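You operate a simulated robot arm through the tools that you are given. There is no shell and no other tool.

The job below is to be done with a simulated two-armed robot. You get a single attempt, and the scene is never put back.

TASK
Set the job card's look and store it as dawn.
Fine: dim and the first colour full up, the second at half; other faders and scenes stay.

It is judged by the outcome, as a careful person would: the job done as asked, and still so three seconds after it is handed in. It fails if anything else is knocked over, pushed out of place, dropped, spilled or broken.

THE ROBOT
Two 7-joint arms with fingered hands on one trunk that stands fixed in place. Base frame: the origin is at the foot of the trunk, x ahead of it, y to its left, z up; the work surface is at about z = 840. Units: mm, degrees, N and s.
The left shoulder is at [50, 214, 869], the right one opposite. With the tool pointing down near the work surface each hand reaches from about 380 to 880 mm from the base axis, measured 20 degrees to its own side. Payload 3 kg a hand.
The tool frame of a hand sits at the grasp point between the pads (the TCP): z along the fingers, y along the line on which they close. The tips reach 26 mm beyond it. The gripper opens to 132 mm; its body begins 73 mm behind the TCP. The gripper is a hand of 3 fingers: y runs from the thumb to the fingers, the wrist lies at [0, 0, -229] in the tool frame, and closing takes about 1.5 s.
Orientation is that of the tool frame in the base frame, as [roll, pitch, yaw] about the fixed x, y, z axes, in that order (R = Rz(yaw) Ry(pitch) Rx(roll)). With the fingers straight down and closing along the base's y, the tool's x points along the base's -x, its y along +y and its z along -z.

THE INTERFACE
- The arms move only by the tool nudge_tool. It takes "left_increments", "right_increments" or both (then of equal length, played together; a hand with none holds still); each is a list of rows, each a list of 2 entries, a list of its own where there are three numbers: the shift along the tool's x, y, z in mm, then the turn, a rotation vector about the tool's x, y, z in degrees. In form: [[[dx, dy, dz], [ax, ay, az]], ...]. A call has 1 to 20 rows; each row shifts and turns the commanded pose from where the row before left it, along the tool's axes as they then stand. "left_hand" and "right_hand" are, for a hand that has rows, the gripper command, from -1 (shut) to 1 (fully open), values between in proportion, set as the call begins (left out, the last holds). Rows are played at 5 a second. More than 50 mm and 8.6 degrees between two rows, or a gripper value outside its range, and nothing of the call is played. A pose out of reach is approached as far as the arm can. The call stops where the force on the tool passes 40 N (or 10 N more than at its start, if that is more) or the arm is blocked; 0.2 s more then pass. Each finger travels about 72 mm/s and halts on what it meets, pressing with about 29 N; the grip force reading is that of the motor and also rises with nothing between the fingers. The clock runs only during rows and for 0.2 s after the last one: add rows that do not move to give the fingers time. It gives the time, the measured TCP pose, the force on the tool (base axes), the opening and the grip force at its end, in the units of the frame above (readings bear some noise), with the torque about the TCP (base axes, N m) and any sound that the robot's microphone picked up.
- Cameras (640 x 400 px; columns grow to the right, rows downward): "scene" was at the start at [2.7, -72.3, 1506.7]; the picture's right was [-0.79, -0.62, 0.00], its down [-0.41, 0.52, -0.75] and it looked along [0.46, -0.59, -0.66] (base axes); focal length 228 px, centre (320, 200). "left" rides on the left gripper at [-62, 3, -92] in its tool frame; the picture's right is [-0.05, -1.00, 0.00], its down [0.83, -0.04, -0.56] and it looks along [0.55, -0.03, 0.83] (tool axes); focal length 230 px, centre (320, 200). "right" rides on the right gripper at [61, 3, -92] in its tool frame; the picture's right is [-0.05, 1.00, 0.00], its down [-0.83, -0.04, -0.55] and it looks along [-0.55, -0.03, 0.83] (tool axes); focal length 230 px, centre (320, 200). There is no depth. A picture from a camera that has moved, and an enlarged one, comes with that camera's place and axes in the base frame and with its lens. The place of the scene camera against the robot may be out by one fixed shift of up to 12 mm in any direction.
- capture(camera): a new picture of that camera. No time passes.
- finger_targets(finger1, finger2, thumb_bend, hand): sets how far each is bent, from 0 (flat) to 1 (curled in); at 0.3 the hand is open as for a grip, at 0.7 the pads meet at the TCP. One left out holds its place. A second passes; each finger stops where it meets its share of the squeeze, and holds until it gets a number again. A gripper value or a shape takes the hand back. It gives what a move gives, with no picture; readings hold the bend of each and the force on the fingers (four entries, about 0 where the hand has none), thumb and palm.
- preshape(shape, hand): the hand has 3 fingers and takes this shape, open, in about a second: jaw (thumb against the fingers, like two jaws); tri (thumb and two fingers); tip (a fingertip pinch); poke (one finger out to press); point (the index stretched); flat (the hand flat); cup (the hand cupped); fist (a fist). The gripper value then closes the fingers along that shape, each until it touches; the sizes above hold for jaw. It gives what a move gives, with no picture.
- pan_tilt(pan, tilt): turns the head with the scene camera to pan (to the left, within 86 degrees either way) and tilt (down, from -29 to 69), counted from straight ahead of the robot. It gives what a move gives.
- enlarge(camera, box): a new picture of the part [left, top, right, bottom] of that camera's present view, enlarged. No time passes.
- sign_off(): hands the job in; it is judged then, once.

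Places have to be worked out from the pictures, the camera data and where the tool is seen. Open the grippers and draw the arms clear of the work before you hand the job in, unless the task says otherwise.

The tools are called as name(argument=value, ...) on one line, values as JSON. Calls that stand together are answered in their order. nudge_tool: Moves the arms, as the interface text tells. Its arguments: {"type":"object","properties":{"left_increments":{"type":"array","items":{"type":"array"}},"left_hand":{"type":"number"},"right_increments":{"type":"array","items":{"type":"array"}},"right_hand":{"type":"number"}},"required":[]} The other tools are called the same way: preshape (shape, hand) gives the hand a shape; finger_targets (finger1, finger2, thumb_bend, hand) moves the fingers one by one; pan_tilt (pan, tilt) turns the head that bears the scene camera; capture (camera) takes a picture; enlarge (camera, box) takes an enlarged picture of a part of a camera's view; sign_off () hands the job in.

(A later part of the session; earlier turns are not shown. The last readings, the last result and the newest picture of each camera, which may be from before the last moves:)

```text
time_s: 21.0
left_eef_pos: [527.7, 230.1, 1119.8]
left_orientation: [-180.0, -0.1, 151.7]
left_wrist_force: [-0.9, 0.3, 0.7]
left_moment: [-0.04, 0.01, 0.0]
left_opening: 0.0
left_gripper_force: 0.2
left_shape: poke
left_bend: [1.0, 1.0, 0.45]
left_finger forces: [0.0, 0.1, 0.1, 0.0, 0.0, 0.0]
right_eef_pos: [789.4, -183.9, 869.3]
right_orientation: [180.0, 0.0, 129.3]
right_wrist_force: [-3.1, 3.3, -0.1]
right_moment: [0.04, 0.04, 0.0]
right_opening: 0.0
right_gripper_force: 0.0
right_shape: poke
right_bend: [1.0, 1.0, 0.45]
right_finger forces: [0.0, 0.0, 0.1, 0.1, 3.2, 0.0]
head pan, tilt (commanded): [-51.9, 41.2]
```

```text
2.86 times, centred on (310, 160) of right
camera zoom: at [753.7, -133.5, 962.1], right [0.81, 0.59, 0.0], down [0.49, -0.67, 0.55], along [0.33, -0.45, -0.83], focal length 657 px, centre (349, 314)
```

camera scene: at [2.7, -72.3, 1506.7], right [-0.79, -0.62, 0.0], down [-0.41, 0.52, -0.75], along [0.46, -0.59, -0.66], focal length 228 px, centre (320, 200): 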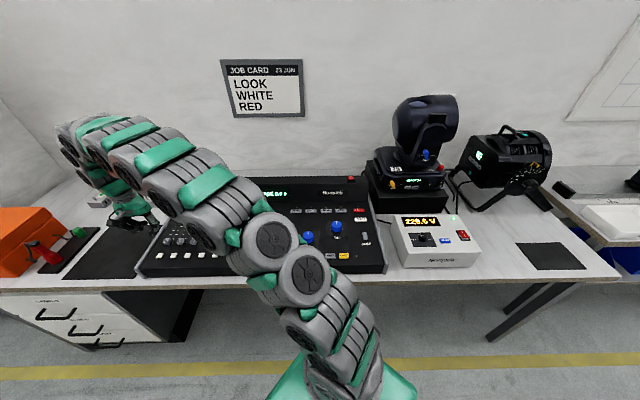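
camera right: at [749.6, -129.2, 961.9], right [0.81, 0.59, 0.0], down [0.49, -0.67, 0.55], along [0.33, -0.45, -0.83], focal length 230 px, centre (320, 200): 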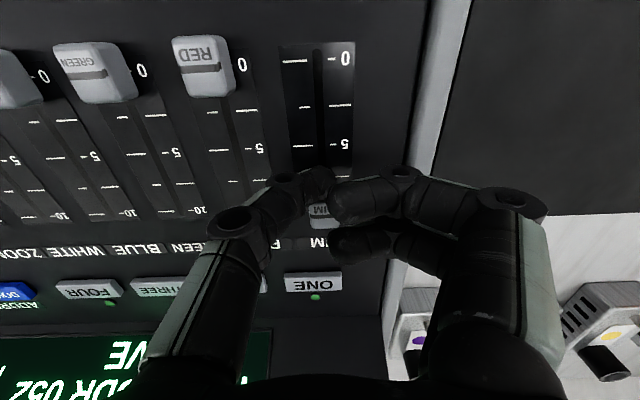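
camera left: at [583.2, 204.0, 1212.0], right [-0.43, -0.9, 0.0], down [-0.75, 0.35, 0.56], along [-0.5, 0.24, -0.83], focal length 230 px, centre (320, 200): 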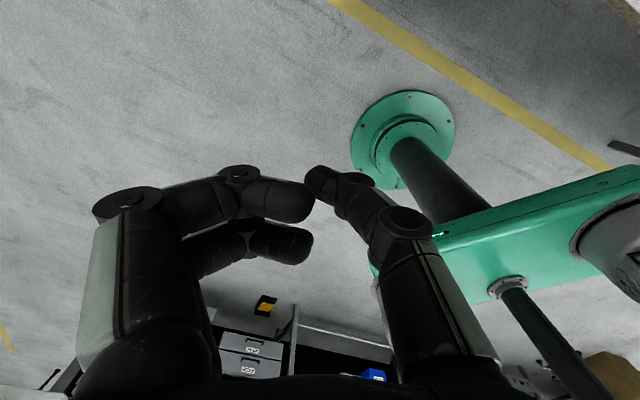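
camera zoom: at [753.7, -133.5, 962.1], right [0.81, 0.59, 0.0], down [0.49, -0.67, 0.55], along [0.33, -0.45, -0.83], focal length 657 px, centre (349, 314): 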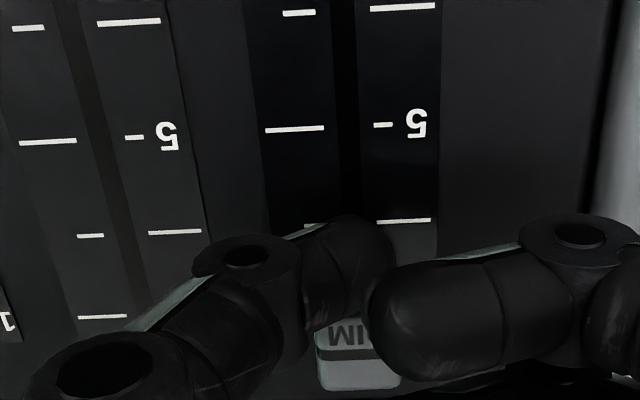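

The thumb force rises to about 3 N with no further travel, so DIM is at its upper stop. I'll nudge 1 mm more to seat it, then back off, lift, and move over to the start of RED's lane.

nudge_tool(right_increments=[[[-1, 0, 0], [0, 0, 0]], [[0, 0, 0], [0, 0, 0]]])

nudge_tool(right_increments=[[[4, 0, 0], [0, 0, 0]], [[5, 0, 0], [0, 0, 0]], [[0, 0, -18], [0, 0, 0]], [[0, 0, -17], [0, 0, 0]], [[29, -15.5, 0], [0, 0, 0]], [[29, -15.5, 0], [0, 0, 0]], [[28, -15.5, 0], [0, 0, 0]], [[0, 0, 0], [0, 0, 0]]])

capture(camera="right")

enlarge(camera="right", box=[200, 90, 420, 230])

enlarge(camera="scene", box=[150, 190, 250, 265])

```text
time_s: 21.6
left_eef_pos: [529.7, 229.0, 1120.3]
left_orientation: [180.0, 0.0, 151.8]
left_wrist_force: [0.0, -0.2, -0.4]
left_moment: [-0.01, -0.02, 0.02]
left_opening: 0.0
left_gripper_force: 0.1
left_shape: poke
left_bend: [1.0, 1.0, 0.45]
left_finger forces: [0.0, 0.0, 0.0, 0.0, 0.0, 0.0]
right_eef_pos: [791.1, -183.5, 869.9]
right_orientation: [179.9, -0.1, 129.3]
right_wrist_force: [-3.2, 2.4, -0.9]
right_moment: [0.06, 0.06, 0.01]
right_opening: 0.1
right_gripper_force: 0.0
right_shape: poke
right_bend: [1.0, 1.0, 0.45]
right_finger forces: [0.0, 0.0, 0.0, 0.0, 5.1, 0.1]
head pan, tilt (commanded): [-51.9, 41.2]
```

```text
time_s: 23.4
left_eef_pos: [528.6, 231.2, 1120.1]
left_orientation: [-179.9, 0.0, 151.7]
left_wrist_force: [0.1, 0.1, 0.7]
left_moment: [0.02, -0.03, 0.01]
left_opening: 0.0
left_gripper_force: 0.1
left_shape: poke
left_bend: [1.0, 1.0, 0.45]
left_finger forces: [0.0, 0.0, 0.0, 0.0, 0.0, 0.1]
right_eef_pos: [695.7, -141.2, 904.3]
right_orientation: [-180.0, 0.0, 129.2]
right_wrist_force: [0.5, 0.2, -0.2]
right_moment: [-0.01, -0.04, -0.01]
right_opening: 0.0
right_gripper_force: 0.0
right_shape: poke
right_bend: [1.0, 1.0, 0.45]
right_finger forces: [0.0, 0.1, 0.1, 0.1, 0.1, 0.1]
head pan, tilt (commanded): [-51.9, 41.2]
```

```text
taken
camera right: at [658.7, -90.2, 997.2], right [0.81, 0.59, 0.0], down [0.49, -0.67, 0.56], along [0.33, -0.45, -0.83], focal length 230 px, centre (320, 200)
```

right: 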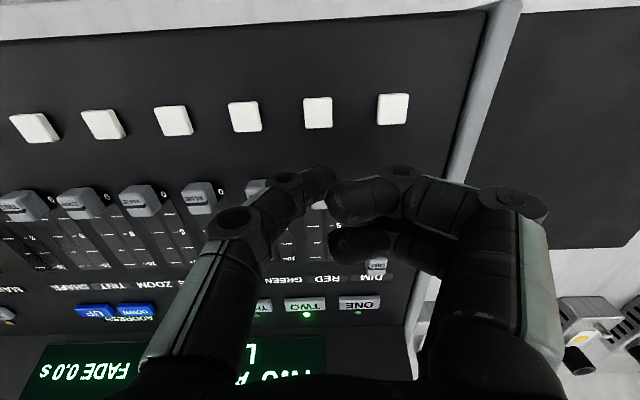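

```text
2.86 times, centred on (310, 160) of right
camera zoom: at [658.7, -90.2, 997.2], right [0.81, 0.59, 0.0], down [0.49, -0.67, 0.56], along [0.33, -0.45, -0.83], focal length 657 px, centre (349, 314)
```

zoom: 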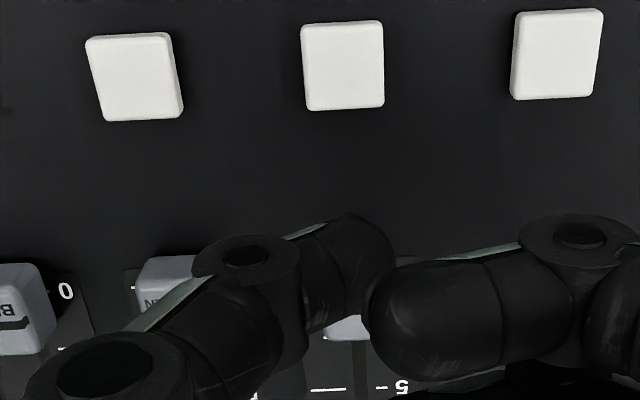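

```text
5.33 times, centred on (200, 228) of scene
camera zoom: at [2.7, -72.3, 1506.7], right [-0.79, -0.62, 0.0], down [-0.41, 0.52, -0.75], along [0.46, -0.59, -0.66], focal length 1214 px, centre (960, 53)
```

zoom: 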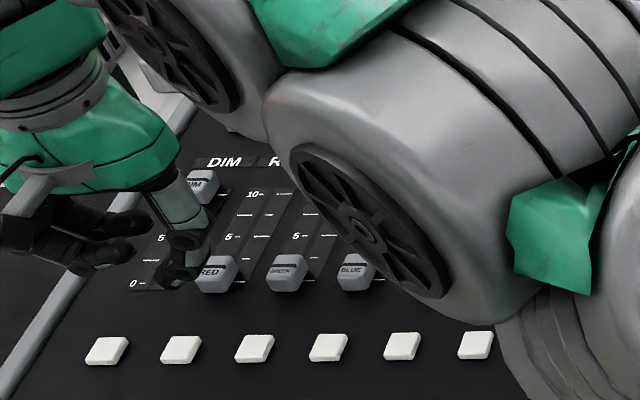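

The scene view confirms DIM's cap is at 10. The thumb is now over the gap in front of RED, so I'll descend beside RED's cap in steps.

nudge_tool(right_increments=[[[0, -0.7, 12], [0, 0, 0]], [[0, 0, 10], [0, 0, 0]], [[0, 0, 6], [0, 0, 0]], [[0, 0, 4], [0, 0, 0]], [[0, 0, 2.5], [0, 0, 0]], [[0, 0, 0], [0, 0, 0]]])

enlarge(camera="right", box=[200, 90, 420, 230])

enlarge(camera="scene", box=[150, 190, 250, 265])

```text
time_s: 24.8
left_eef_pos: [529.0, 230.8, 1119.8]
left_orientation: [180.0, 0.0, 151.8]
left_wrist_force: [0.2, 0.1, 0.3]
left_moment: [0.0, 0.01, 0.02]
left_opening: 0.0
left_gripper_force: 0.0
left_shape: poke
left_bend: [1.0, 1.0, 0.45]
left_finger forces: [0.1, 0.0, 0.0, 0.0, 0.0, 0.0]
right_eef_pos: [696.1, -140.8, 870.0]
right_orientation: [179.9, 0.0, 129.3]
right_wrist_force: [0.1, -0.1, 0.2]
right_moment: [0.02, 0.0, -0.01]
right_opening: 0.0
right_gripper_force: 0.2
right_shape: poke
right_bend: [1.0, 1.0, 0.45]
right_finger forces: [0.1, 0.1, 0.0, 0.0, 0.0, 0.1]
head pan, tilt (commanded): [-51.9, 41.2]
```

```text
2.86 times, centred on (310, 160) of right
camera zoom: at [657.6, -90.6, 962.5], right [0.81, 0.59, 0.0], down [0.49, -0.67, 0.55], along [0.33, -0.45, -0.83], focal length 657 px, centre (349, 314)
```

zoom: 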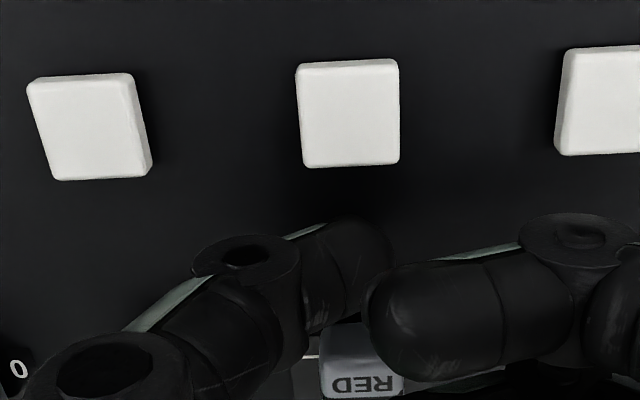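

```text
5.33 times, centred on (200, 228) of scene
camera zoom: at [2.7, -72.3, 1506.7], right [-0.79, -0.62, 0.0], down [-0.41, 0.52, -0.75], along [0.46, -0.59, -0.66], focal length 1214 px, centre (960, 53)
```

zoom: 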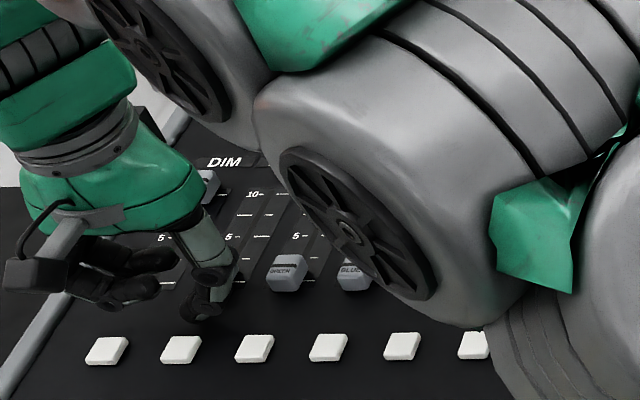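

RED is lined up just as DIM was. DIM hit its stop after 92 mm of travel on an 80 mm throw, so half should come at about 52 mm; I'll push 46 mm first and measure.

nudge_tool(right_increments=[[[-4, 0, 0], [0, 0, 0]], [[-4, 0, 0], [0, 0, 0]], [[-4, 0, 0], [0, 0, 0]], [[-4, 0, 0], [0, 0, 0]], [[-4, 0, 0], [0, 0, 0]], [[-4, 0, 0], [0, 0, 0]], [[-4, 0, 0], [0, 0, 0]], [[-4, 0, 0], [0, 0, 0]], [[-4, 0, 0], [0, 0, 0]], [[-4, 0, 0], [0, 0, 0]], [[-3, 0, 0], [0, 0, 0]], [[-2, 0, 0], [0, 0, 0]], [[-1, 0, 0], [0, 0, 0]], [[0, 0, 0], [0, 0, 0]]])

enlarge(camera="right", box=[200, 90, 420, 230])

enlarge(camera="scene", box=[150, 190, 250, 265])

```text
time_s: 27.8
left_eef_pos: [529.0, 231.3, 1119.9]
left_orientation: [180.0, 0.1, 151.8]
left_wrist_force: [0.2, -0.4, 0.2]
left_moment: [0.01, -0.01, 0.01]
left_opening: 0.2
left_gripper_force: 0.1
left_shape: poke
left_bend: [1.0, 1.0, 0.45]
left_finger forces: [0.1, 0.1, 0.0, 0.0, 0.0, 0.0]
right_eef_pos: [725.3, -175.8, 871.8]
right_orientation: [-180.0, -0.1, 129.3]
right_wrist_force: [-0.9, -0.4, 0.5]
right_moment: [0.05, 0.0, -0.04]
right_opening: 0.0
right_gripper_force: 0.0
right_shape: poke
right_bend: [1.0, 1.0, 0.45]
right_finger forces: [0.1, 0.0, 0.0, 0.0, 0.0, 0.1]
head pan, tilt (commanded): [-51.9, 41.2]
```

```text
2.86 times, centred on (310, 160) of right
camera zoom: at [686.8, -126.1, 962.7], right [0.81, 0.59, 0.0], down [0.49, -0.67, 0.56], along [0.33, -0.45, -0.83], focal length 657 px, centre (349, 314)
```

zoom: 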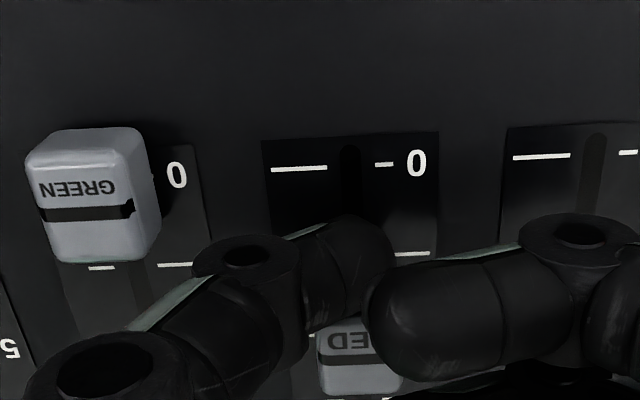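

```text
5.33 times, centred on (200, 228) of scene
camera zoom: at [2.7, -72.3, 1506.7], right [-0.79, -0.62, 0.0], down [-0.41, 0.52, -0.75], along [0.46, -0.59, -0.66], focal length 1214 px, centre (960, 53)
```

zoom: 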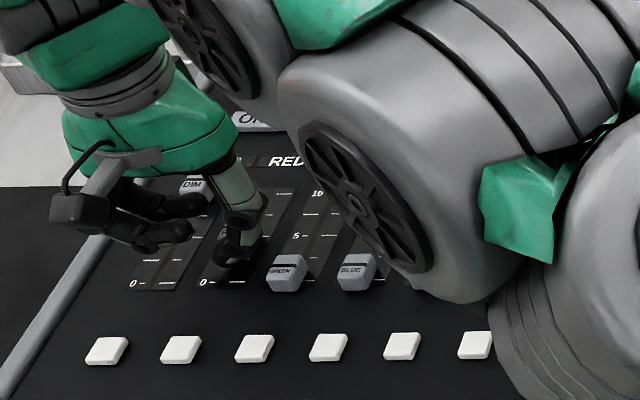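

Compared with GREEN at 0, RED has moved about 34.5 mm, or 4.3 out of 10. I'll push 5.5 mm more to reach the 5 mark, then back off and check.

nudge_tool(right_increments=[[[-2, 0, 0], [0, 0, 0]], [[-2, 0, 0], [0, 0, 0]], [[-1.5, 0, 0], [0, 0, 0]], [[0, 0, 0], [0, 0, 0]]])

enlarge(camera="right", box=[200, 90, 420, 230])

nudge_tool(right_increments=[[[5, 0, 0], [0, 0, 0]], [[5, 0, 0], [0, 0, 0]], [[10, 0, -20], [0, 0, 0]], [[20, 0, -30], [0, 0, 0]], [[20, 0, -30], [0, 0, 0]], [[0, 0, -20], [0, 0, 0]], [[0, 0, 0], [0, 0, 0]]])

capture(camera="right")

enlarge(camera="right", box=[200, 80, 440, 230])

enlarge(camera="scene", box=[150, 190, 250, 265])

```text
time_s: 28.8
left_eef_pos: [529.5, 229.9, 1119.9]
left_orientation: [-179.9, 0.0, 151.9]
left_wrist_force: [-0.5, 0.4, 0.3]
left_moment: [0.0, 0.0, 0.01]
left_opening: 0.0
left_gripper_force: 0.1
left_shape: poke
left_bend: [1.0, 1.0, 0.45]
left_finger forces: [0.1, 0.0, 0.1, 0.0, 0.0, 0.0]
right_eef_pos: [726.8, -180.0, 871.5]
right_orientation: [-180.0, 0.0, 129.3]
right_wrist_force: [0.0, -0.2, 0.2]
right_moment: [-0.01, 0.0, 0.04]
right_opening: 0.0
right_gripper_force: 0.0
right_shape: poke
right_bend: [1.0, 1.0, 0.45]
right_finger forces: [0.0, 0.0, 0.1, 0.1, 0.0, 0.0]
head pan, tilt (commanded): [-51.9, 41.2]
```

```text
2.86 times, centred on (310, 160) of right
camera zoom: at [690.5, -130.4, 963.0], right [0.81, 0.59, 0.0], down [0.49, -0.67, 0.56], along [0.33, -0.45, -0.83], focal length 657 px, centre (349, 314)
```

zoom: 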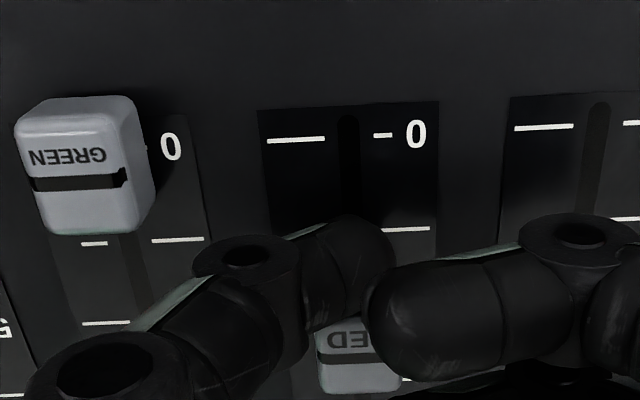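

```text
time_s: 30.4
left_eef_pos: [528.4, 231.0, 1120.2]
left_orientation: [179.9, 0.0, 151.8]
left_wrist_force: [-0.3, 0.4, 0.2]
left_moment: [0.0, 0.01, 0.02]
left_opening: 0.0
left_gripper_force: 0.1
left_shape: poke
left_bend: [1.0, 1.0, 0.45]
left_finger forces: [0.0, 0.0, 0.1, 0.0, 0.0, 0.1]
right_eef_pos: [689.8, -133.6, 972.6]
right_orientation: [180.0, -0.1, 129.3]
right_wrist_force: [-0.1, -0.6, 0.2]
right_moment: [-0.02, -0.02, -0.02]
right_opening: 0.1
right_gripper_force: 0.1
right_shape: poke
right_bend: [1.0, 1.0, 0.45]
right_finger forces: [0.0, 0.0, 0.0, 0.1, 0.0, 0.0]
head pan, tilt (commanded): [-51.9, 41.2]
```

```text
taken
camera right: at [653.0, -83.9, 1063.7], right [0.81, 0.59, 0.0], down [0.49, -0.67, 0.56], along [0.33, -0.45, -0.83], focal length 230 px, centre (320, 200)
```

right: 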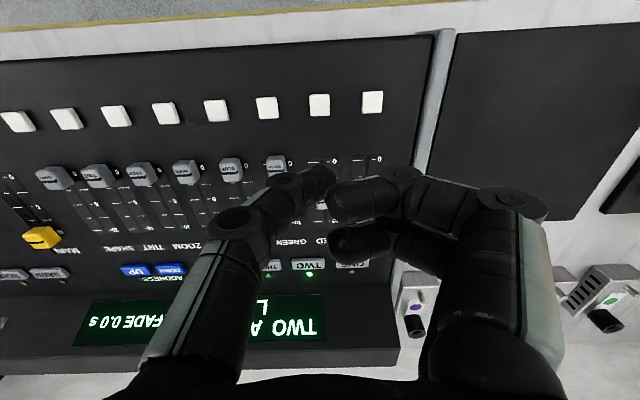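

```text
2.67 times, centred on (320, 155) of right
camera zoom: at [653.0, -83.9, 1063.7], right [0.81, 0.59, 0.0], down [0.49, -0.67, 0.56], along [0.33, -0.45, -0.83], focal length 614 px, centre (320, 320)
```

zoom: 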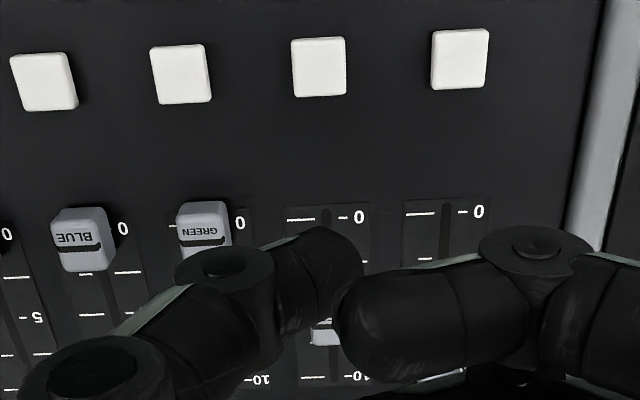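

```text
5.33 times, centred on (200, 228) of scene
camera zoom: at [2.7, -72.3, 1506.7], right [-0.79, -0.62, 0.0], down [-0.41, 0.52, -0.75], along [0.46, -0.59, -0.66], focal length 1214 px, centre (960, 53)
```

zoom: 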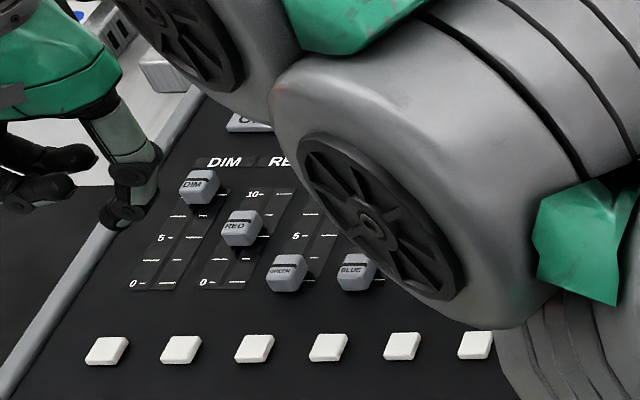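

In the scene view RED sits midway between DIM at 10 and GREEN at 0. I'll now move across three lanes to WHITE, staying high.

nudge_tool(right_increments=[[[-3.2, -46.6, 0], [0, 0, 0]], [[-3.2, -46.6, 0], [0, 0, 0]], [[-3.2, -46.6, 0], [0, 0, 0]], [[0, 0, 25], [0, 0, 0]], [[0, 0, 20], [0, 0, 0]], [[0, 0, 0], [0, 0, 0]]])

capture(camera="right")

enlarge(camera="right", box=[200, 80, 440, 230])

enlarge(camera="scene", box=[140, 170, 310, 280])

```text
time_s: 31.8
left_eef_pos: [529.0, 231.2, 1120.2]
left_orientation: [-180.0, -0.1, 151.8]
left_wrist_force: [0.2, -0.1, 0.2]
left_moment: [0.0, 0.03, 0.04]
left_opening: 0.0
left_gripper_force: 0.1
left_shape: poke
left_bend: [1.0, 1.0, 0.45]
left_finger forces: [0.0, 0.0, 0.0, 0.0, 0.1, 0.0]
right_eef_pos: [587.7, -230.0, 924.0]
right_orientation: [-180.0, 0.0, 129.3]
right_wrist_force: [1.5, 0.2, 0.8]
right_moment: [-0.03, 0.01, -0.01]
right_opening: 0.0
right_gripper_force: 0.0
right_shape: poke
right_bend: [1.0, 1.0, 0.45]
right_finger forces: [0.0, 0.0, 0.0, 0.0, 0.0, 0.1]
head pan, tilt (commanded): [-51.9, 41.2]
```

```text
taken
camera right: at [550.4, -180.2, 1017.1], right [0.81, 0.59, 0.0], down [0.49, -0.67, 0.56], along [0.33, -0.45, -0.83], focal length 230 px, centre (320, 200)
```

right: 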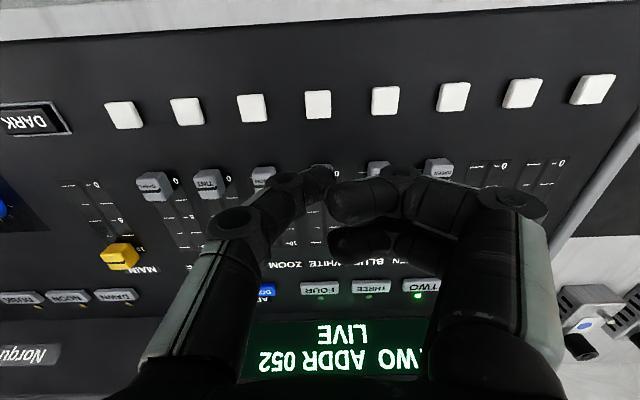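

```text
2.67 times, centred on (320, 155) of right
camera zoom: at [550.4, -180.2, 1017.1], right [0.81, 0.59, 0.0], down [0.49, -0.67, 0.56], along [0.33, -0.45, -0.83], focal length 614 px, centre (320, 320)
```

zoom: 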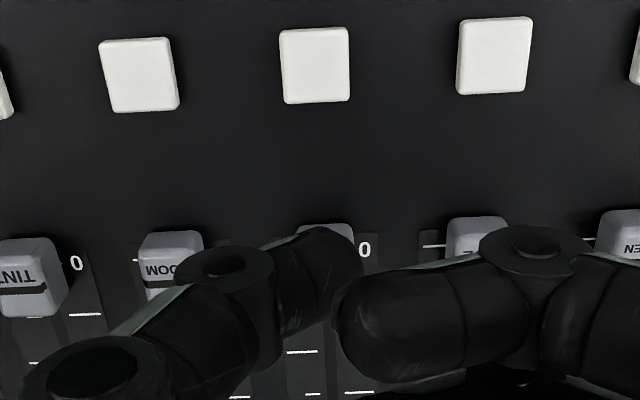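

```text
3.64 times, centred on (225, 225) of scene
camera zoom: at [2.7, -72.3, 1506.7], right [-0.79, -0.62, 0.0], down [-0.41, 0.52, -0.75], along [0.46, -0.59, -0.66], focal length 828 px, centre (666, 109)
```

zoom: 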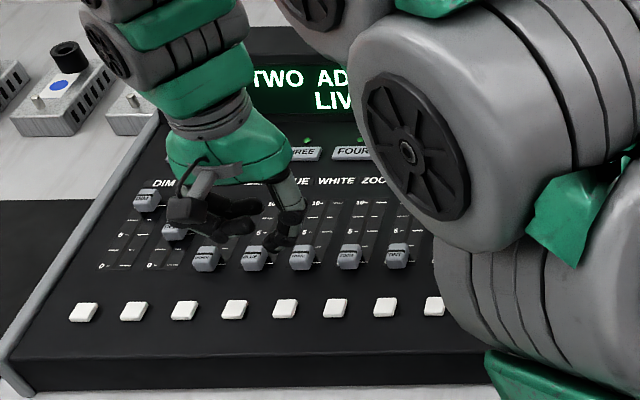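

WHITE's button column is centred on the thumb within 1 mm, and the curled fingers should clear the neighbouring caps by about 30 mm. I'll descend in front of WHITE's cap.

nudge_tool(right_increments=[[[0, -0.7, 20], [0, 0, 0]], [[0, 0, 15], [0, 0, 0]], [[0, 0, 10], [0, 0, 0]], [[0, 0, 5], [0, 0, 0]], [[0, 0, 3], [0, 0, 0]], [[0, 0, 0], [0, 0, 0]]])

enlarge(camera="right", box=[200, 90, 420, 230])

enlarge(camera="scene", box=[160, 190, 260, 265])

```text
time_s: 33.2
left_eef_pos: [528.6, 231.6, 1119.7]
left_orientation: [180.0, 0.0, 151.8]
left_wrist_force: [-0.2, 0.5, -0.7]
left_moment: [0.02, -0.03, -0.03]
left_opening: 0.1
left_gripper_force: 0.2
left_shape: poke
left_bend: [1.0, 1.0, 0.45]
left_finger forces: [0.0, 0.0, 0.0, 0.0, 0.0, 0.1]
right_eef_pos: [586.9, -231.1, 872.4]
right_orientation: [-180.0, 0.1, 129.3]
right_wrist_force: [0.0, -0.1, 0.4]
right_moment: [0.02, 0.04, -0.01]
right_opening: 0.0
right_gripper_force: 0.1
right_shape: poke
right_bend: [1.0, 1.0, 0.45]
right_finger forces: [0.0, 0.0, 0.0, 0.0, 0.0, 0.1]
head pan, tilt (commanded): [-51.9, 41.2]
```

```text
2.86 times, centred on (310, 160) of right
camera zoom: at [549.9, -180.2, 964.6], right [0.81, 0.59, 0.0], down [0.49, -0.67, 0.56], along [0.33, -0.45, -0.83], focal length 657 px, centre (349, 314)
```

zoom: 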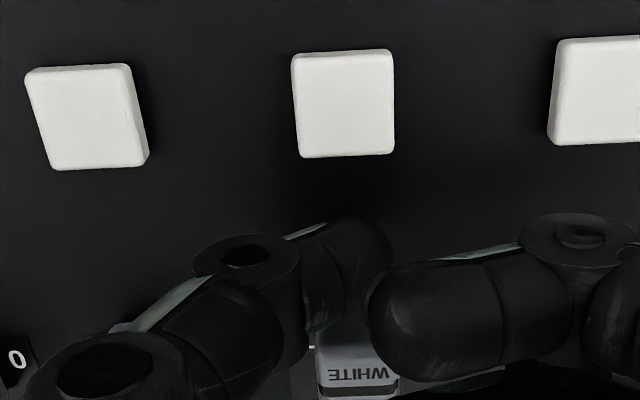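

```text
5.33 times, centred on (210, 228) of scene
camera zoom: at [2.7, -72.3, 1506.7], right [-0.79, -0.62, 0.0], down [-0.41, 0.52, -0.75], along [0.46, -0.59, -0.66], focal length 1214 px, centre (907, 53)
```

zoom: 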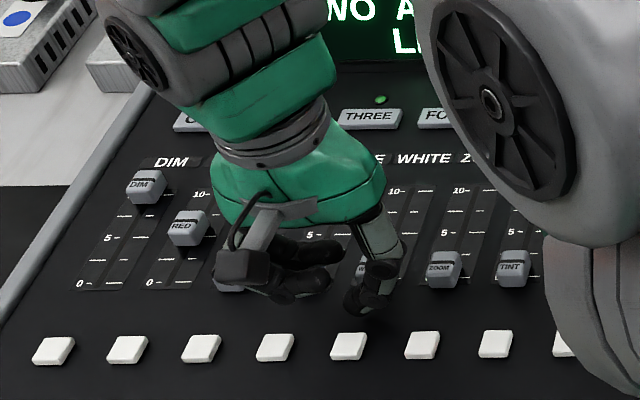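

The label reads WHITE, and the thumb is in the right spot. I'll lower it 2 mm more and push WHITE about 84 mm back in 4 mm steps.

nudge_tool(right_increments=[[[0, -0.6, 2], [0, 0, 0]], [[-4, 0, 0], [0, 0, 0]], [[-4, 0, 0], [0, 0, 0]], [[-4, 0, 0], [0, 0, 0]], [[-4, 0, 0], [0, 0, 0]], [[-4, 0, 0], [0, 0, 0]], [[-4, 0, 0], [0, 0, 0]], [[-4, 0, 0], [0, 0, 0]], [[-4, 0, 0], [0, 0, 0]], [[-4, 0, 0], [0, 0, 0]], [[-4, 0, 0], [0, 0, 0]], [[0, 0, 0], [0, 0, 0]]])

enlarge(camera="right", box=[200, 90, 420, 230])

enlarge(camera="scene", box=[160, 190, 260, 265])

```text
time_s: 35.8
left_eef_pos: [529.7, 229.8, 1120.0]
left_orientation: [180.0, -0.1, 151.7]
left_wrist_force: [-0.1, 0.7, 0.1]
left_moment: [0.0, -0.01, -0.01]
left_opening: 0.0
left_gripper_force: 0.0
left_shape: poke
left_bend: [1.0, 1.0, 0.45]
left_finger forces: [0.0, 0.0, 0.0, 0.1, 0.0, 0.0]
right_eef_pos: [611.5, -262.4, 871.3]
right_orientation: [180.0, 0.0, 129.3]
right_wrist_force: [0.4, -0.9, -0.4]
right_moment: [-0.02, 0.04, 0.02]
right_opening: 0.0
right_gripper_force: 0.1
right_shape: poke
right_bend: [1.0, 1.0, 0.45]
right_finger forces: [0.0, 0.0, 0.0, 0.0, 0.0, 0.0]
head pan, tilt (commanded): [-51.9, 41.2]
```

```text
2.86 times, centred on (310, 160) of right
camera zoom: at [574.8, -212.0, 962.7], right [0.81, 0.59, 0.0], down [0.49, -0.67, 0.56], along [0.33, -0.45, -0.83], focal length 657 px, centre (349, 314)
```

zoom: 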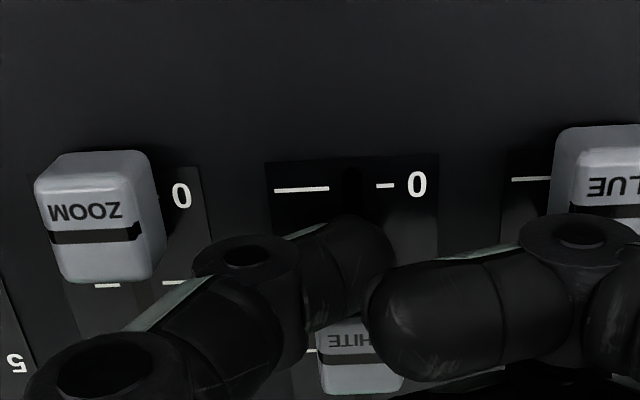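

```text
5.33 times, centred on (210, 228) of scene
camera zoom: at [2.7, -72.3, 1506.7], right [-0.79, -0.62, 0.0], down [-0.41, 0.52, -0.75], along [0.46, -0.59, -0.66], focal length 1214 px, centre (907, 53)
```

zoom: 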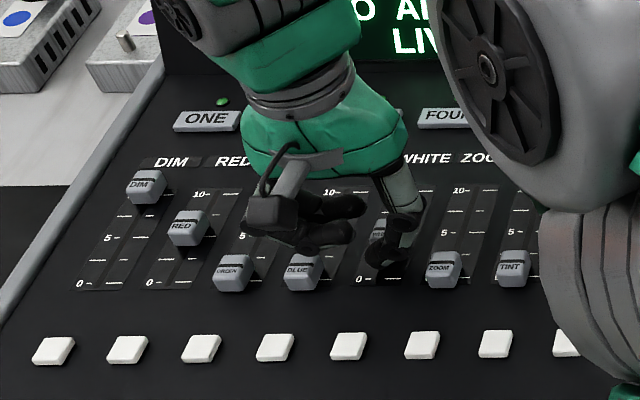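

WHITE is moving cleanly and its neighbours are untouched. I'll push another 44 mm.

nudge_tool(right_increments=[[[-4, 0, 0], [0, 0, 0]], [[-4, 0, 0], [0, 0, 0]], [[-4, 0, 0], [0, 0, 0]], [[-4, 0, 0], [0, 0, 0]], [[-4, 0, 0], [0, 0, 0]], [[-4, 0, 0], [0, 0, 0]], [[-4, 0, 0], [0, 0, 0]], [[-4, 0, 0], [0, 0, 0]], [[-4, 0, 0], [0, 0, 0]], [[-4, 0, 0], [0, 0, 0]], [[-4, 0, 0], [0, 0, 0]], [[0, 0, 0], [0, 0, 0]]])

enlarge(camera="right", box=[200, 90, 420, 230])

```text
time_s: 38.4
left_eef_pos: [528.7, 229.4, 1119.3]
left_orientation: [-179.9, 0.0, 151.8]
left_wrist_force: [-0.4, 0.1, 0.1]
left_moment: [0.01, 0.01, 0.01]
left_opening: 0.0
left_gripper_force: 0.0
left_shape: poke
left_bend: [1.0, 1.0, 0.45]
left_finger forces: [0.0, 0.1, 0.0, 0.1, 0.1, 0.0]
right_eef_pos: [639.1, -296.4, 871.4]
right_orientation: [180.0, 0.0, 129.3]
right_wrist_force: [0.6, 0.6, -0.9]
right_moment: [0.02, 0.02, 0.0]
right_opening: 0.1
right_gripper_force: 0.0
right_shape: poke
right_bend: [1.0, 1.0, 0.45]
right_finger forces: [0.0, 0.1, 0.0, 0.0, 0.0, 0.1]
head pan, tilt (commanded): [-51.9, 41.2]
```

```text
2.86 times, centred on (310, 160) of right
camera zoom: at [602.2, -246.0, 962.6], right [0.81, 0.59, 0.0], down [0.49, -0.67, 0.55], along [0.33, -0.45, -0.83], focal length 657 px, centre (349, 314)
```

zoom: 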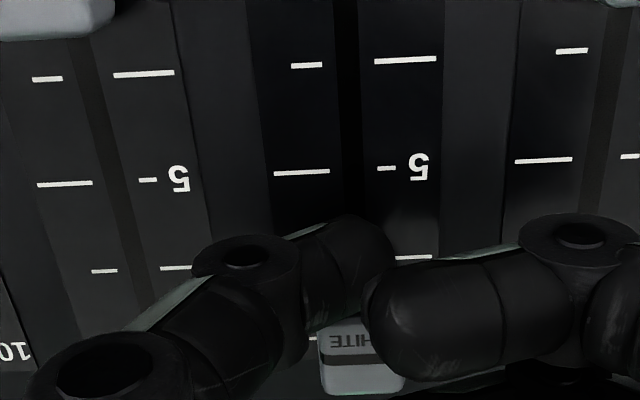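

WHITE is at about 9.1. I'll push 6 mm more, then creep while watching the thumb force.

nudge_tool(right_increments=[[[-2, 0, 0], [0, 0, 0]], [[-2, 0, 0], [0, 0, 0]], [[-2, 0, 0], [0, 0, 0]], [[0, 0, 0], [0, 0, 0]]])

nudge_tool(right_increments=[[[-1, 0, 0], [0, 0, 0]], [[-1, 0, 0], [0, 0, 0]], [[0, 0, 0], [0, 0, 0]]])

enlarge(camera="right", box=[200, 90, 420, 230])

```text
time_s: 39.4
left_eef_pos: [529.5, 229.2, 1119.5]
left_orientation: [180.0, 0.0, 151.8]
left_wrist_force: [-0.2, 0.1, 0.0]
left_moment: [0.02, -0.01, 0.0]
left_opening: 0.0
left_gripper_force: 0.1
left_shape: poke
left_bend: [1.0, 1.0, 0.45]
left_finger forces: [0.0, 0.1, 0.0, 0.0, 0.1, 0.0]
right_eef_pos: [642.7, -301.3, 870.6]
right_orientation: [-179.9, 0.0, 129.3]
right_wrist_force: [0.8, 0.9, 0.1]
right_moment: [-0.03, -0.03, 0.01]
right_opening: 0.0
right_gripper_force: 0.1
right_shape: poke
right_bend: [1.0, 1.0, 0.45]
right_finger forces: [0.0, 0.1, 0.0, 0.0, 0.1, 0.0]
head pan, tilt (commanded): [-51.9, 41.2]
```

```text
time_s: 40.2
left_eef_pos: [529.6, 230.6, 1120.7]
left_orientation: [180.0, 0.0, 151.8]
left_wrist_force: [0.3, 0.3, -0.3]
left_moment: [-0.01, 0.02, -0.02]
left_opening: 0.1
left_gripper_force: 0.0
left_shape: poke
left_bend: [1.0, 1.0, 0.45]
left_finger forces: [0.0, 0.1, 0.0, 0.0, 0.1, 0.1]
right_eef_pos: [644.8, -303.0, 870.0]
right_orientation: [-180.0, 0.0, 129.3]
right_wrist_force: [-1.6, 1.8, 0.6]
right_moment: [0.04, -0.02, 0.01]
right_opening: 0.0
right_gripper_force: 0.1
right_shape: poke
right_bend: [1.0, 1.0, 0.45]
right_finger forces: [0.1, 0.1, 0.0, 0.1, 1.7, 0.0]
head pan, tilt (commanded): [-51.9, 41.2]
```

```text
2.86 times, centred on (310, 160) of right
camera zoom: at [607.4, -252.1, 962.8], right [0.81, 0.59, 0.0], down [0.49, -0.67, 0.55], along [0.33, -0.45, -0.83], focal length 657 px, centre (349, 314)
```

zoom: 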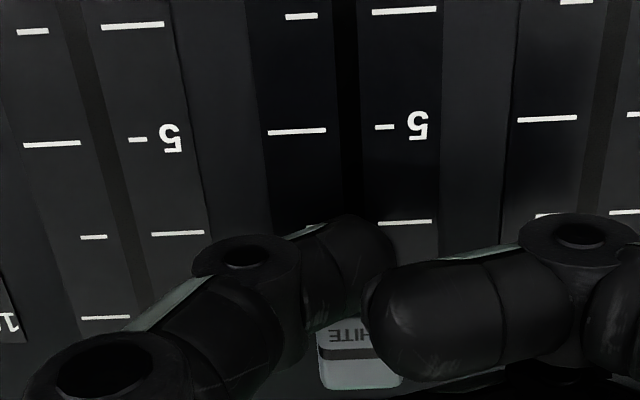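

The thumb force is up to 1.7 N at the stop. I'll seat it with 2 mm more, back off, lift high, and inspect all the faders.

nudge_tool(right_increments=[[[-1, 0, 0], [0, 0, 0]], [[-1, 0, 0], [0, 0, 0]], [[0, 0, 0], [0, 0, 0]]])

nudge_tool(right_increments=[[[4, 0, 0], [0, 0, 0]], [[6, 0, 0], [0, 0, 0]], [[10, 0, -20], [0, 0, 0]], [[20, 0, -30], [0, 0, 0]], [[20, 10, -30], [0, 0, 0]], [[20, 20, -30], [0, 0, 0]], [[20, 20, -30], [0, 0, 0]], [[0, 0, 0], [0, 0, 0]]])

capture(camera="right")

enlarge(camera="right", box=[40, 70, 440, 320])

capture(camera="scene")

```text
time_s: 41.0
left_eef_pos: [529.0, 230.2, 1119.8]
left_orientation: [-180.0, 0.0, 151.9]
left_wrist_force: [-0.4, 0.1, 0.7]
left_moment: [-0.01, -0.01, -0.03]
left_opening: 0.2
left_gripper_force: 0.0
left_shape: poke
left_bend: [1.0, 1.0, 0.45]
left_finger forces: [0.0, 0.0, 0.0, 0.0, 0.0, 0.0]
right_eef_pos: [645.5, -303.6, 870.2]
right_orientation: [-180.0, 0.0, 129.4]
right_wrist_force: [-4.5, 4.5, 0.1]
right_moment: [0.04, 0.04, -0.02]
right_opening: 0.1
right_gripper_force: 0.0
right_shape: poke
right_bend: [1.0, 1.0, 0.45]
right_finger forces: [0.1, 0.0, 0.0, 0.0, 5.6, 0.1]
head pan, tilt (commanded): [-51.9, 41.2]
```

```text
time_s: 42.8
left_eef_pos: [528.7, 229.8, 1120.6]
left_orientation: [179.9, -0.1, 151.8]
left_wrist_force: [-0.2, 0.5, 0.3]
left_moment: [0.0, 0.01, 0.01]
left_opening: 0.0
left_gripper_force: 0.0
left_shape: poke
left_bend: [1.0, 1.0, 0.45]
left_finger forces: [0.0, 0.0, 0.0, 0.0, 0.0, 0.1]
right_eef_pos: [619.3, -193.2, 1011.3]
right_orientation: [180.0, -0.1, 129.3]
right_wrist_force: [0.0, 0.8, 1.0]
right_moment: [0.01, -0.03, -0.01]
right_opening: 0.0
right_gripper_force: 0.1
right_shape: poke
right_bend: [1.0, 1.0, 0.45]
right_finger forces: [0.0, 0.0, 0.1, 0.0, 0.0, 0.0]
head pan, tilt (commanded): [-51.9, 41.2]
```

```text
taken
camera right: at [583.7, -142.8, 1103.2], right [0.81, 0.59, 0.0], down [0.49, -0.67, 0.55], along [0.33, -0.45, -0.83], focal length 230 px, centre (320, 200)
```

right: 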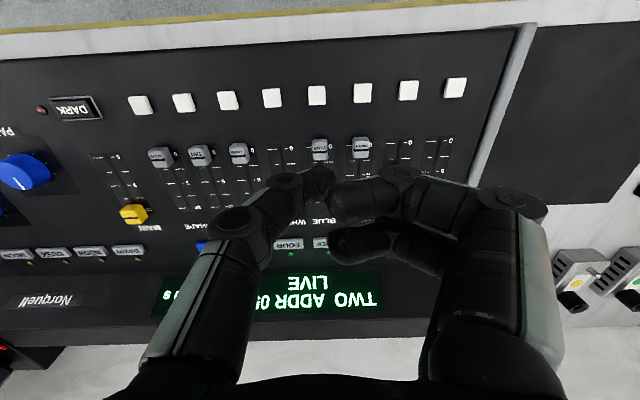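

```text
1.60 times, centred on (240, 195) of right
camera zoom: at [583.7, -142.8, 1103.2], right [0.81, 0.59, 0.0], down [0.49, -0.67, 0.55], along [0.33, -0.45, -0.83], focal length 368 px, centre (448, 208)
```

zoom: 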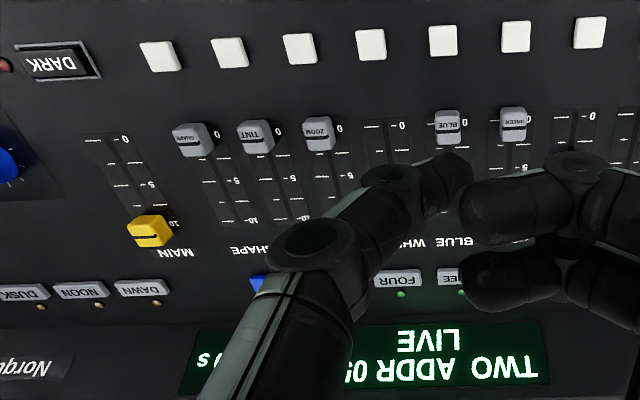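

```text
taken
camera scene: at [2.7, -72.3, 1506.7], right [-0.79, -0.62, 0.0], down [-0.41, 0.52, -0.75], along [0.46, -0.59, -0.66], focal length 228 px, centre (320, 200)
```

scene: 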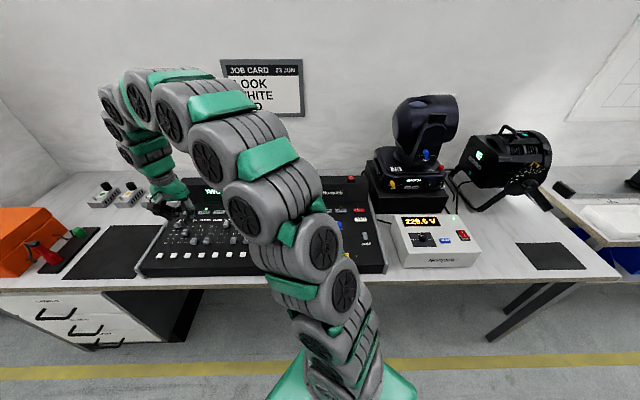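

All the other faders still look untouched. Next is STORE at about (296,-705) and DAWN at about (496,-539), worked out from the earlier views. I'll move the right hand, still high, to a spot in front of STORE; that also uncovers the faders for the scene camera.

nudge_tool(right_increments=[[[-8, -44, -2], [0, 0, 0]], [[-8, -44, -2], [0, 0, 0]], [[-8, -44, -2], [0, 0, 0]], [[-8, -44, 0], [0, 0, 0]], [[-8, -44, 0], [0, 0, 0]], [[-8, -44, 0], [0, 0, 0]], [[-8, -44, 0], [0, 0, 0]], [[-8, -44, 0], [0, 0, 0]], [[-8, -44, 0], [0, 0, 0]], [[-8, -44, 0], [0, 0, 0]], [[-8, -44, 0], [0, 0, 0]], [[0, 0, 0], [0, 0, 0]]])

capture(camera="right")

capture(camera="scene")

enlarge(camera="scene", box=[140, 165, 290, 280])

```text
time_s: 45.4
left_eef_pos: [528.8, 231.3, 1119.8]
left_orientation: [-180.0, 0.0, 151.8]
left_wrist_force: [0.1, 0.2, -0.8]
left_moment: [0.01, -0.02, 0.02]
left_opening: 0.1
left_gripper_force: 0.0
left_shape: poke
left_bend: [1.0, 1.0, 0.45]
left_finger forces: [0.0, 0.1, 0.0, 0.0, 0.0, 0.0]
right_eef_pos: [302.0, -570.2, 1014.8]
right_orientation: [180.0, 0.0, 129.3]
right_wrist_force: [-0.2, -0.3, -0.6]
right_moment: [0.01, 0.0, 0.04]
right_opening: 0.1
right_gripper_force: 0.1
right_shape: poke
right_bend: [1.0, 1.0, 0.45]
right_finger forces: [0.0, 0.0, 0.0, 0.1, 0.0, 0.1]
head pan, tilt (commanded): [-51.9, 41.2]
```

```text
taken
camera right: at [265.3, -519.0, 1108.1], right [0.81, 0.59, 0.0], down [0.49, -0.67, 0.56], along [0.33, -0.45, -0.83], focal length 230 px, centre (320, 200)
```

right: 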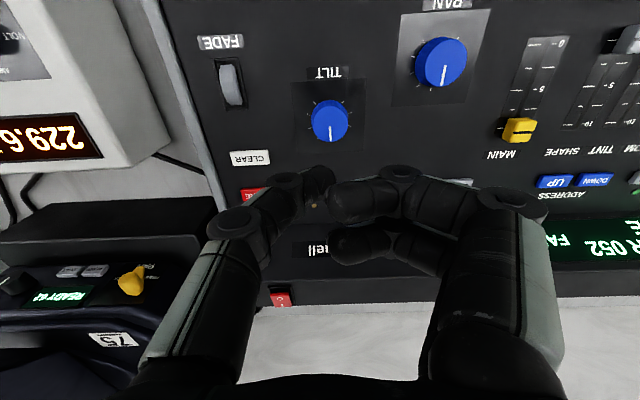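

```text
taken
camera scene: at [2.7, -72.3, 1506.7], right [-0.79, -0.62, 0.0], down [-0.41, 0.52, -0.75], along [0.46, -0.59, -0.66], focal length 228 px, centre (320, 200)
```

scene: 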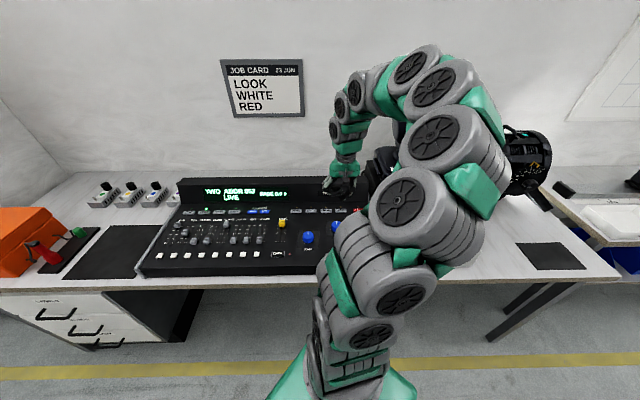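

```text
3.48 times, centred on (215, 222) of scene
camera zoom: at [2.7, -72.3, 1506.7], right [-0.79, -0.62, 0.0], down [-0.41, 0.52, -0.75], along [0.46, -0.59, -0.66], focal length 792 px, centre (685, 122)
```

zoom: 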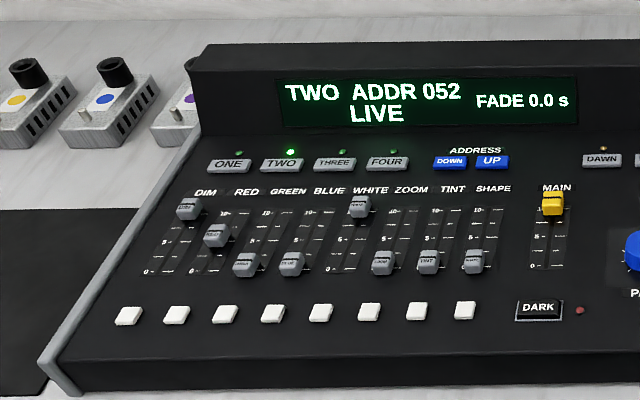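

The scene view shows DIM at 10, RED mid-way, WHITE at 10 and the rest at 0. I'll enlarge it to check RED's halfway point accurately, and read the nearby displays around STORE.

enlarge(camera="scene", box=[170, 215, 240, 250])

enlarge(camera="right", box=[180, 0, 640, 290])

enlarge(camera="right", box=[0, 180, 320, 380])

enlarge(camera="scene", box=[280, 165, 400, 260])

```text
9.14 times, centred on (205, 232) of scene
camera zoom: at [2.7, -72.3, 1506.7], right [-0.79, -0.62, 0.0], down [-0.41, 0.52, -0.75], along [0.46, -0.59, -0.66], focal length 2081 px, centre (1371, -97)
```

zoom: 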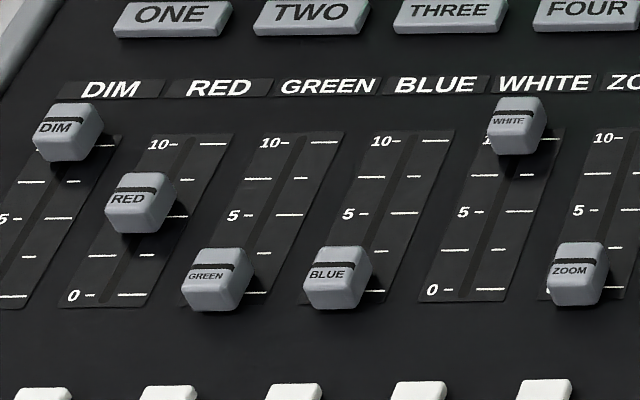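

```text
1.38 times, centred on (410, 145) of right
camera zoom: at [265.3, -519.0, 1108.1], right [0.81, 0.59, 0.0], down [0.49, -0.67, 0.56], along [0.33, -0.45, -0.83], focal length 317 px, centre (196, 276)
```

zoom: 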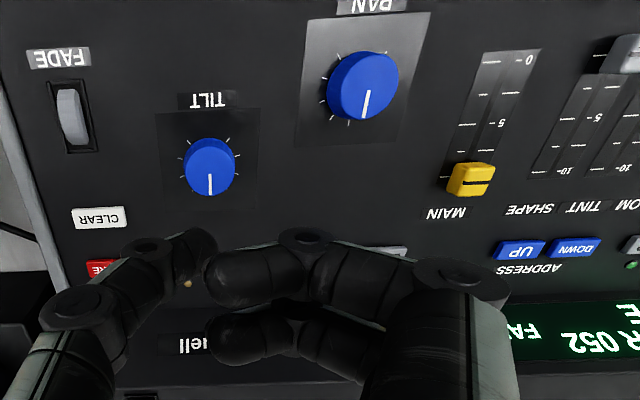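

```text
2.00 times, centred on (160, 280) of right
camera zoom: at [265.3, -519.0, 1108.1], right [0.81, 0.59, 0.0], down [0.49, -0.67, 0.56], along [0.33, -0.45, -0.83], focal length 460 px, centre (640, 40)
```

zoom: 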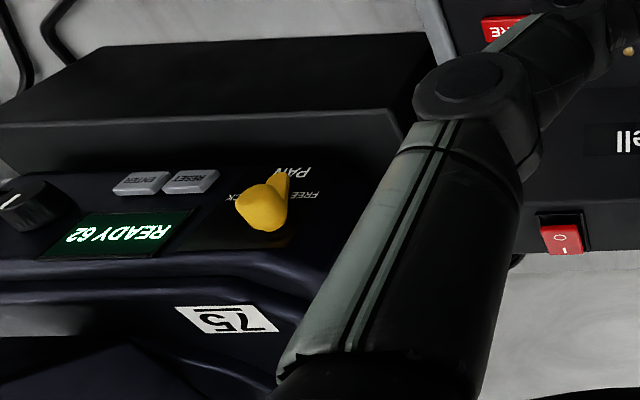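

```text
4.21 times, centred on (340, 212) of scene
camera zoom: at [2.7, -72.3, 1506.7], right [-0.79, -0.62, 0.0], down [-0.41, 0.52, -0.75], along [0.46, -0.59, -0.66], focal length 958 px, centre (236, 147)
```

zoom: 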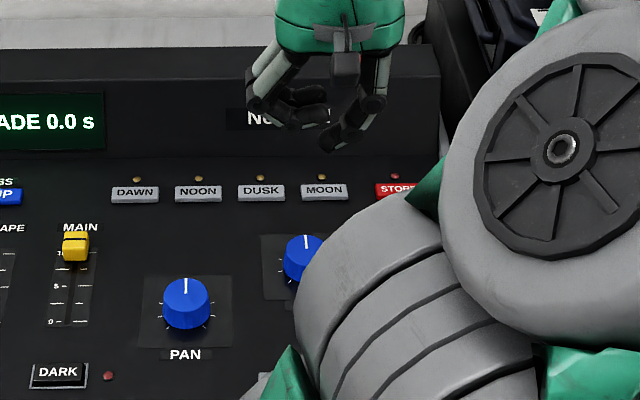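

RED's pointer works out at 5.0 within about 0.1. Before pressing STORE I need the clearance to the raised bridge behind the button row, so I'll look closely at its edges.

enlarge(camera="right", box=[520, 160, 640, 320])

enlarge(camera="right", box=[200, 140, 360, 330])

pan_tilt(pan=-60, tilt=38)

enlarge(camera="scene", box=[120, 120, 420, 300])

```text
2.50 times, centred on (580, 240) of right
camera zoom: at [265.3, -519.0, 1108.1], right [0.81, 0.59, 0.0], down [0.49, -0.67, 0.56], along [0.33, -0.45, -0.83], focal length 575 px, centre (-330, 100)
```

zoom: 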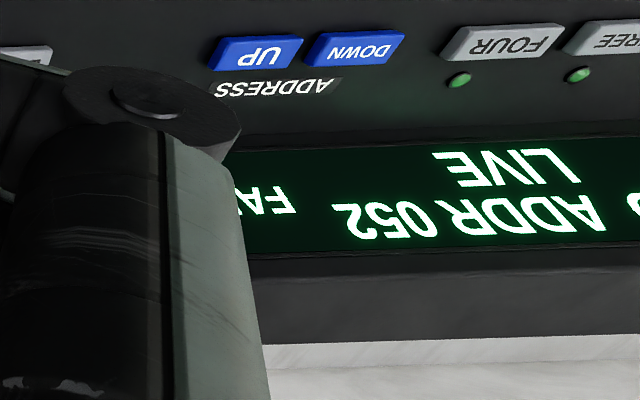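

```text
2.11 times, centred on (280, 235) of right
camera zoom: at [265.3, -519.0, 1108.1], right [0.81, 0.59, 0.0], down [0.49, -0.67, 0.56], along [0.33, -0.45, -0.83], focal length 484 px, centre (404, 126)
```

zoom: 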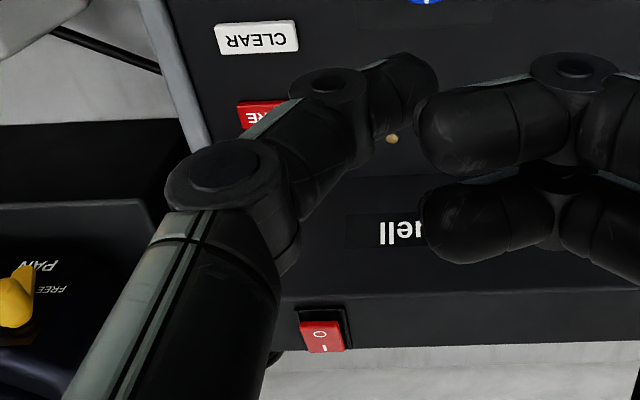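

```text
time_s: 46.1
left_eef_pos: [529.4, 230.5, 1119.7]
left_orientation: [-180.0, 0.0, 151.8]
left_wrist_force: [-0.1, -0.1, 0.4]
left_moment: [0.01, 0.02, 0.03]
left_opening: 0.1
left_gripper_force: 0.1
left_shape: poke
left_bend: [1.0, 1.0, 0.45]
left_finger forces: [0.0, 0.1, 0.0, 0.1, 0.1, 0.0]
right_eef_pos: [302.4, -568.9, 1015.8]
right_orientation: [180.0, 0.0, 129.3]
right_wrist_force: [-0.8, 0.2, -0.1]
right_moment: [0.02, -0.01, -0.03]
right_opening: 0.0
right_gripper_force: 0.1
right_shape: poke
right_bend: [1.0, 1.0, 0.45]
right_finger forces: [0.1, 0.1, 0.0, 0.0, 0.1, 0.0]
head pan, tilt (commanded): [-60.0, 38.0]
```

```text
2.13 times, centred on (270, 210) of scene
camera zoom: at [-6.1, -80.8, 1511.4], right [-0.87, -0.5, 0.0], down [-0.31, 0.53, -0.79], along [0.39, -0.68, -0.62], focal length 486 px, centre (427, 179)
```

zoom: 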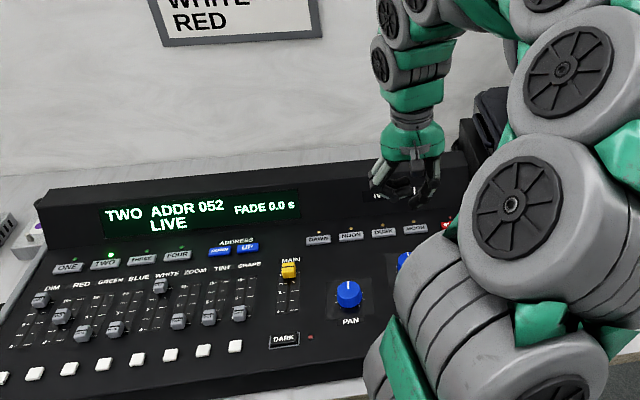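

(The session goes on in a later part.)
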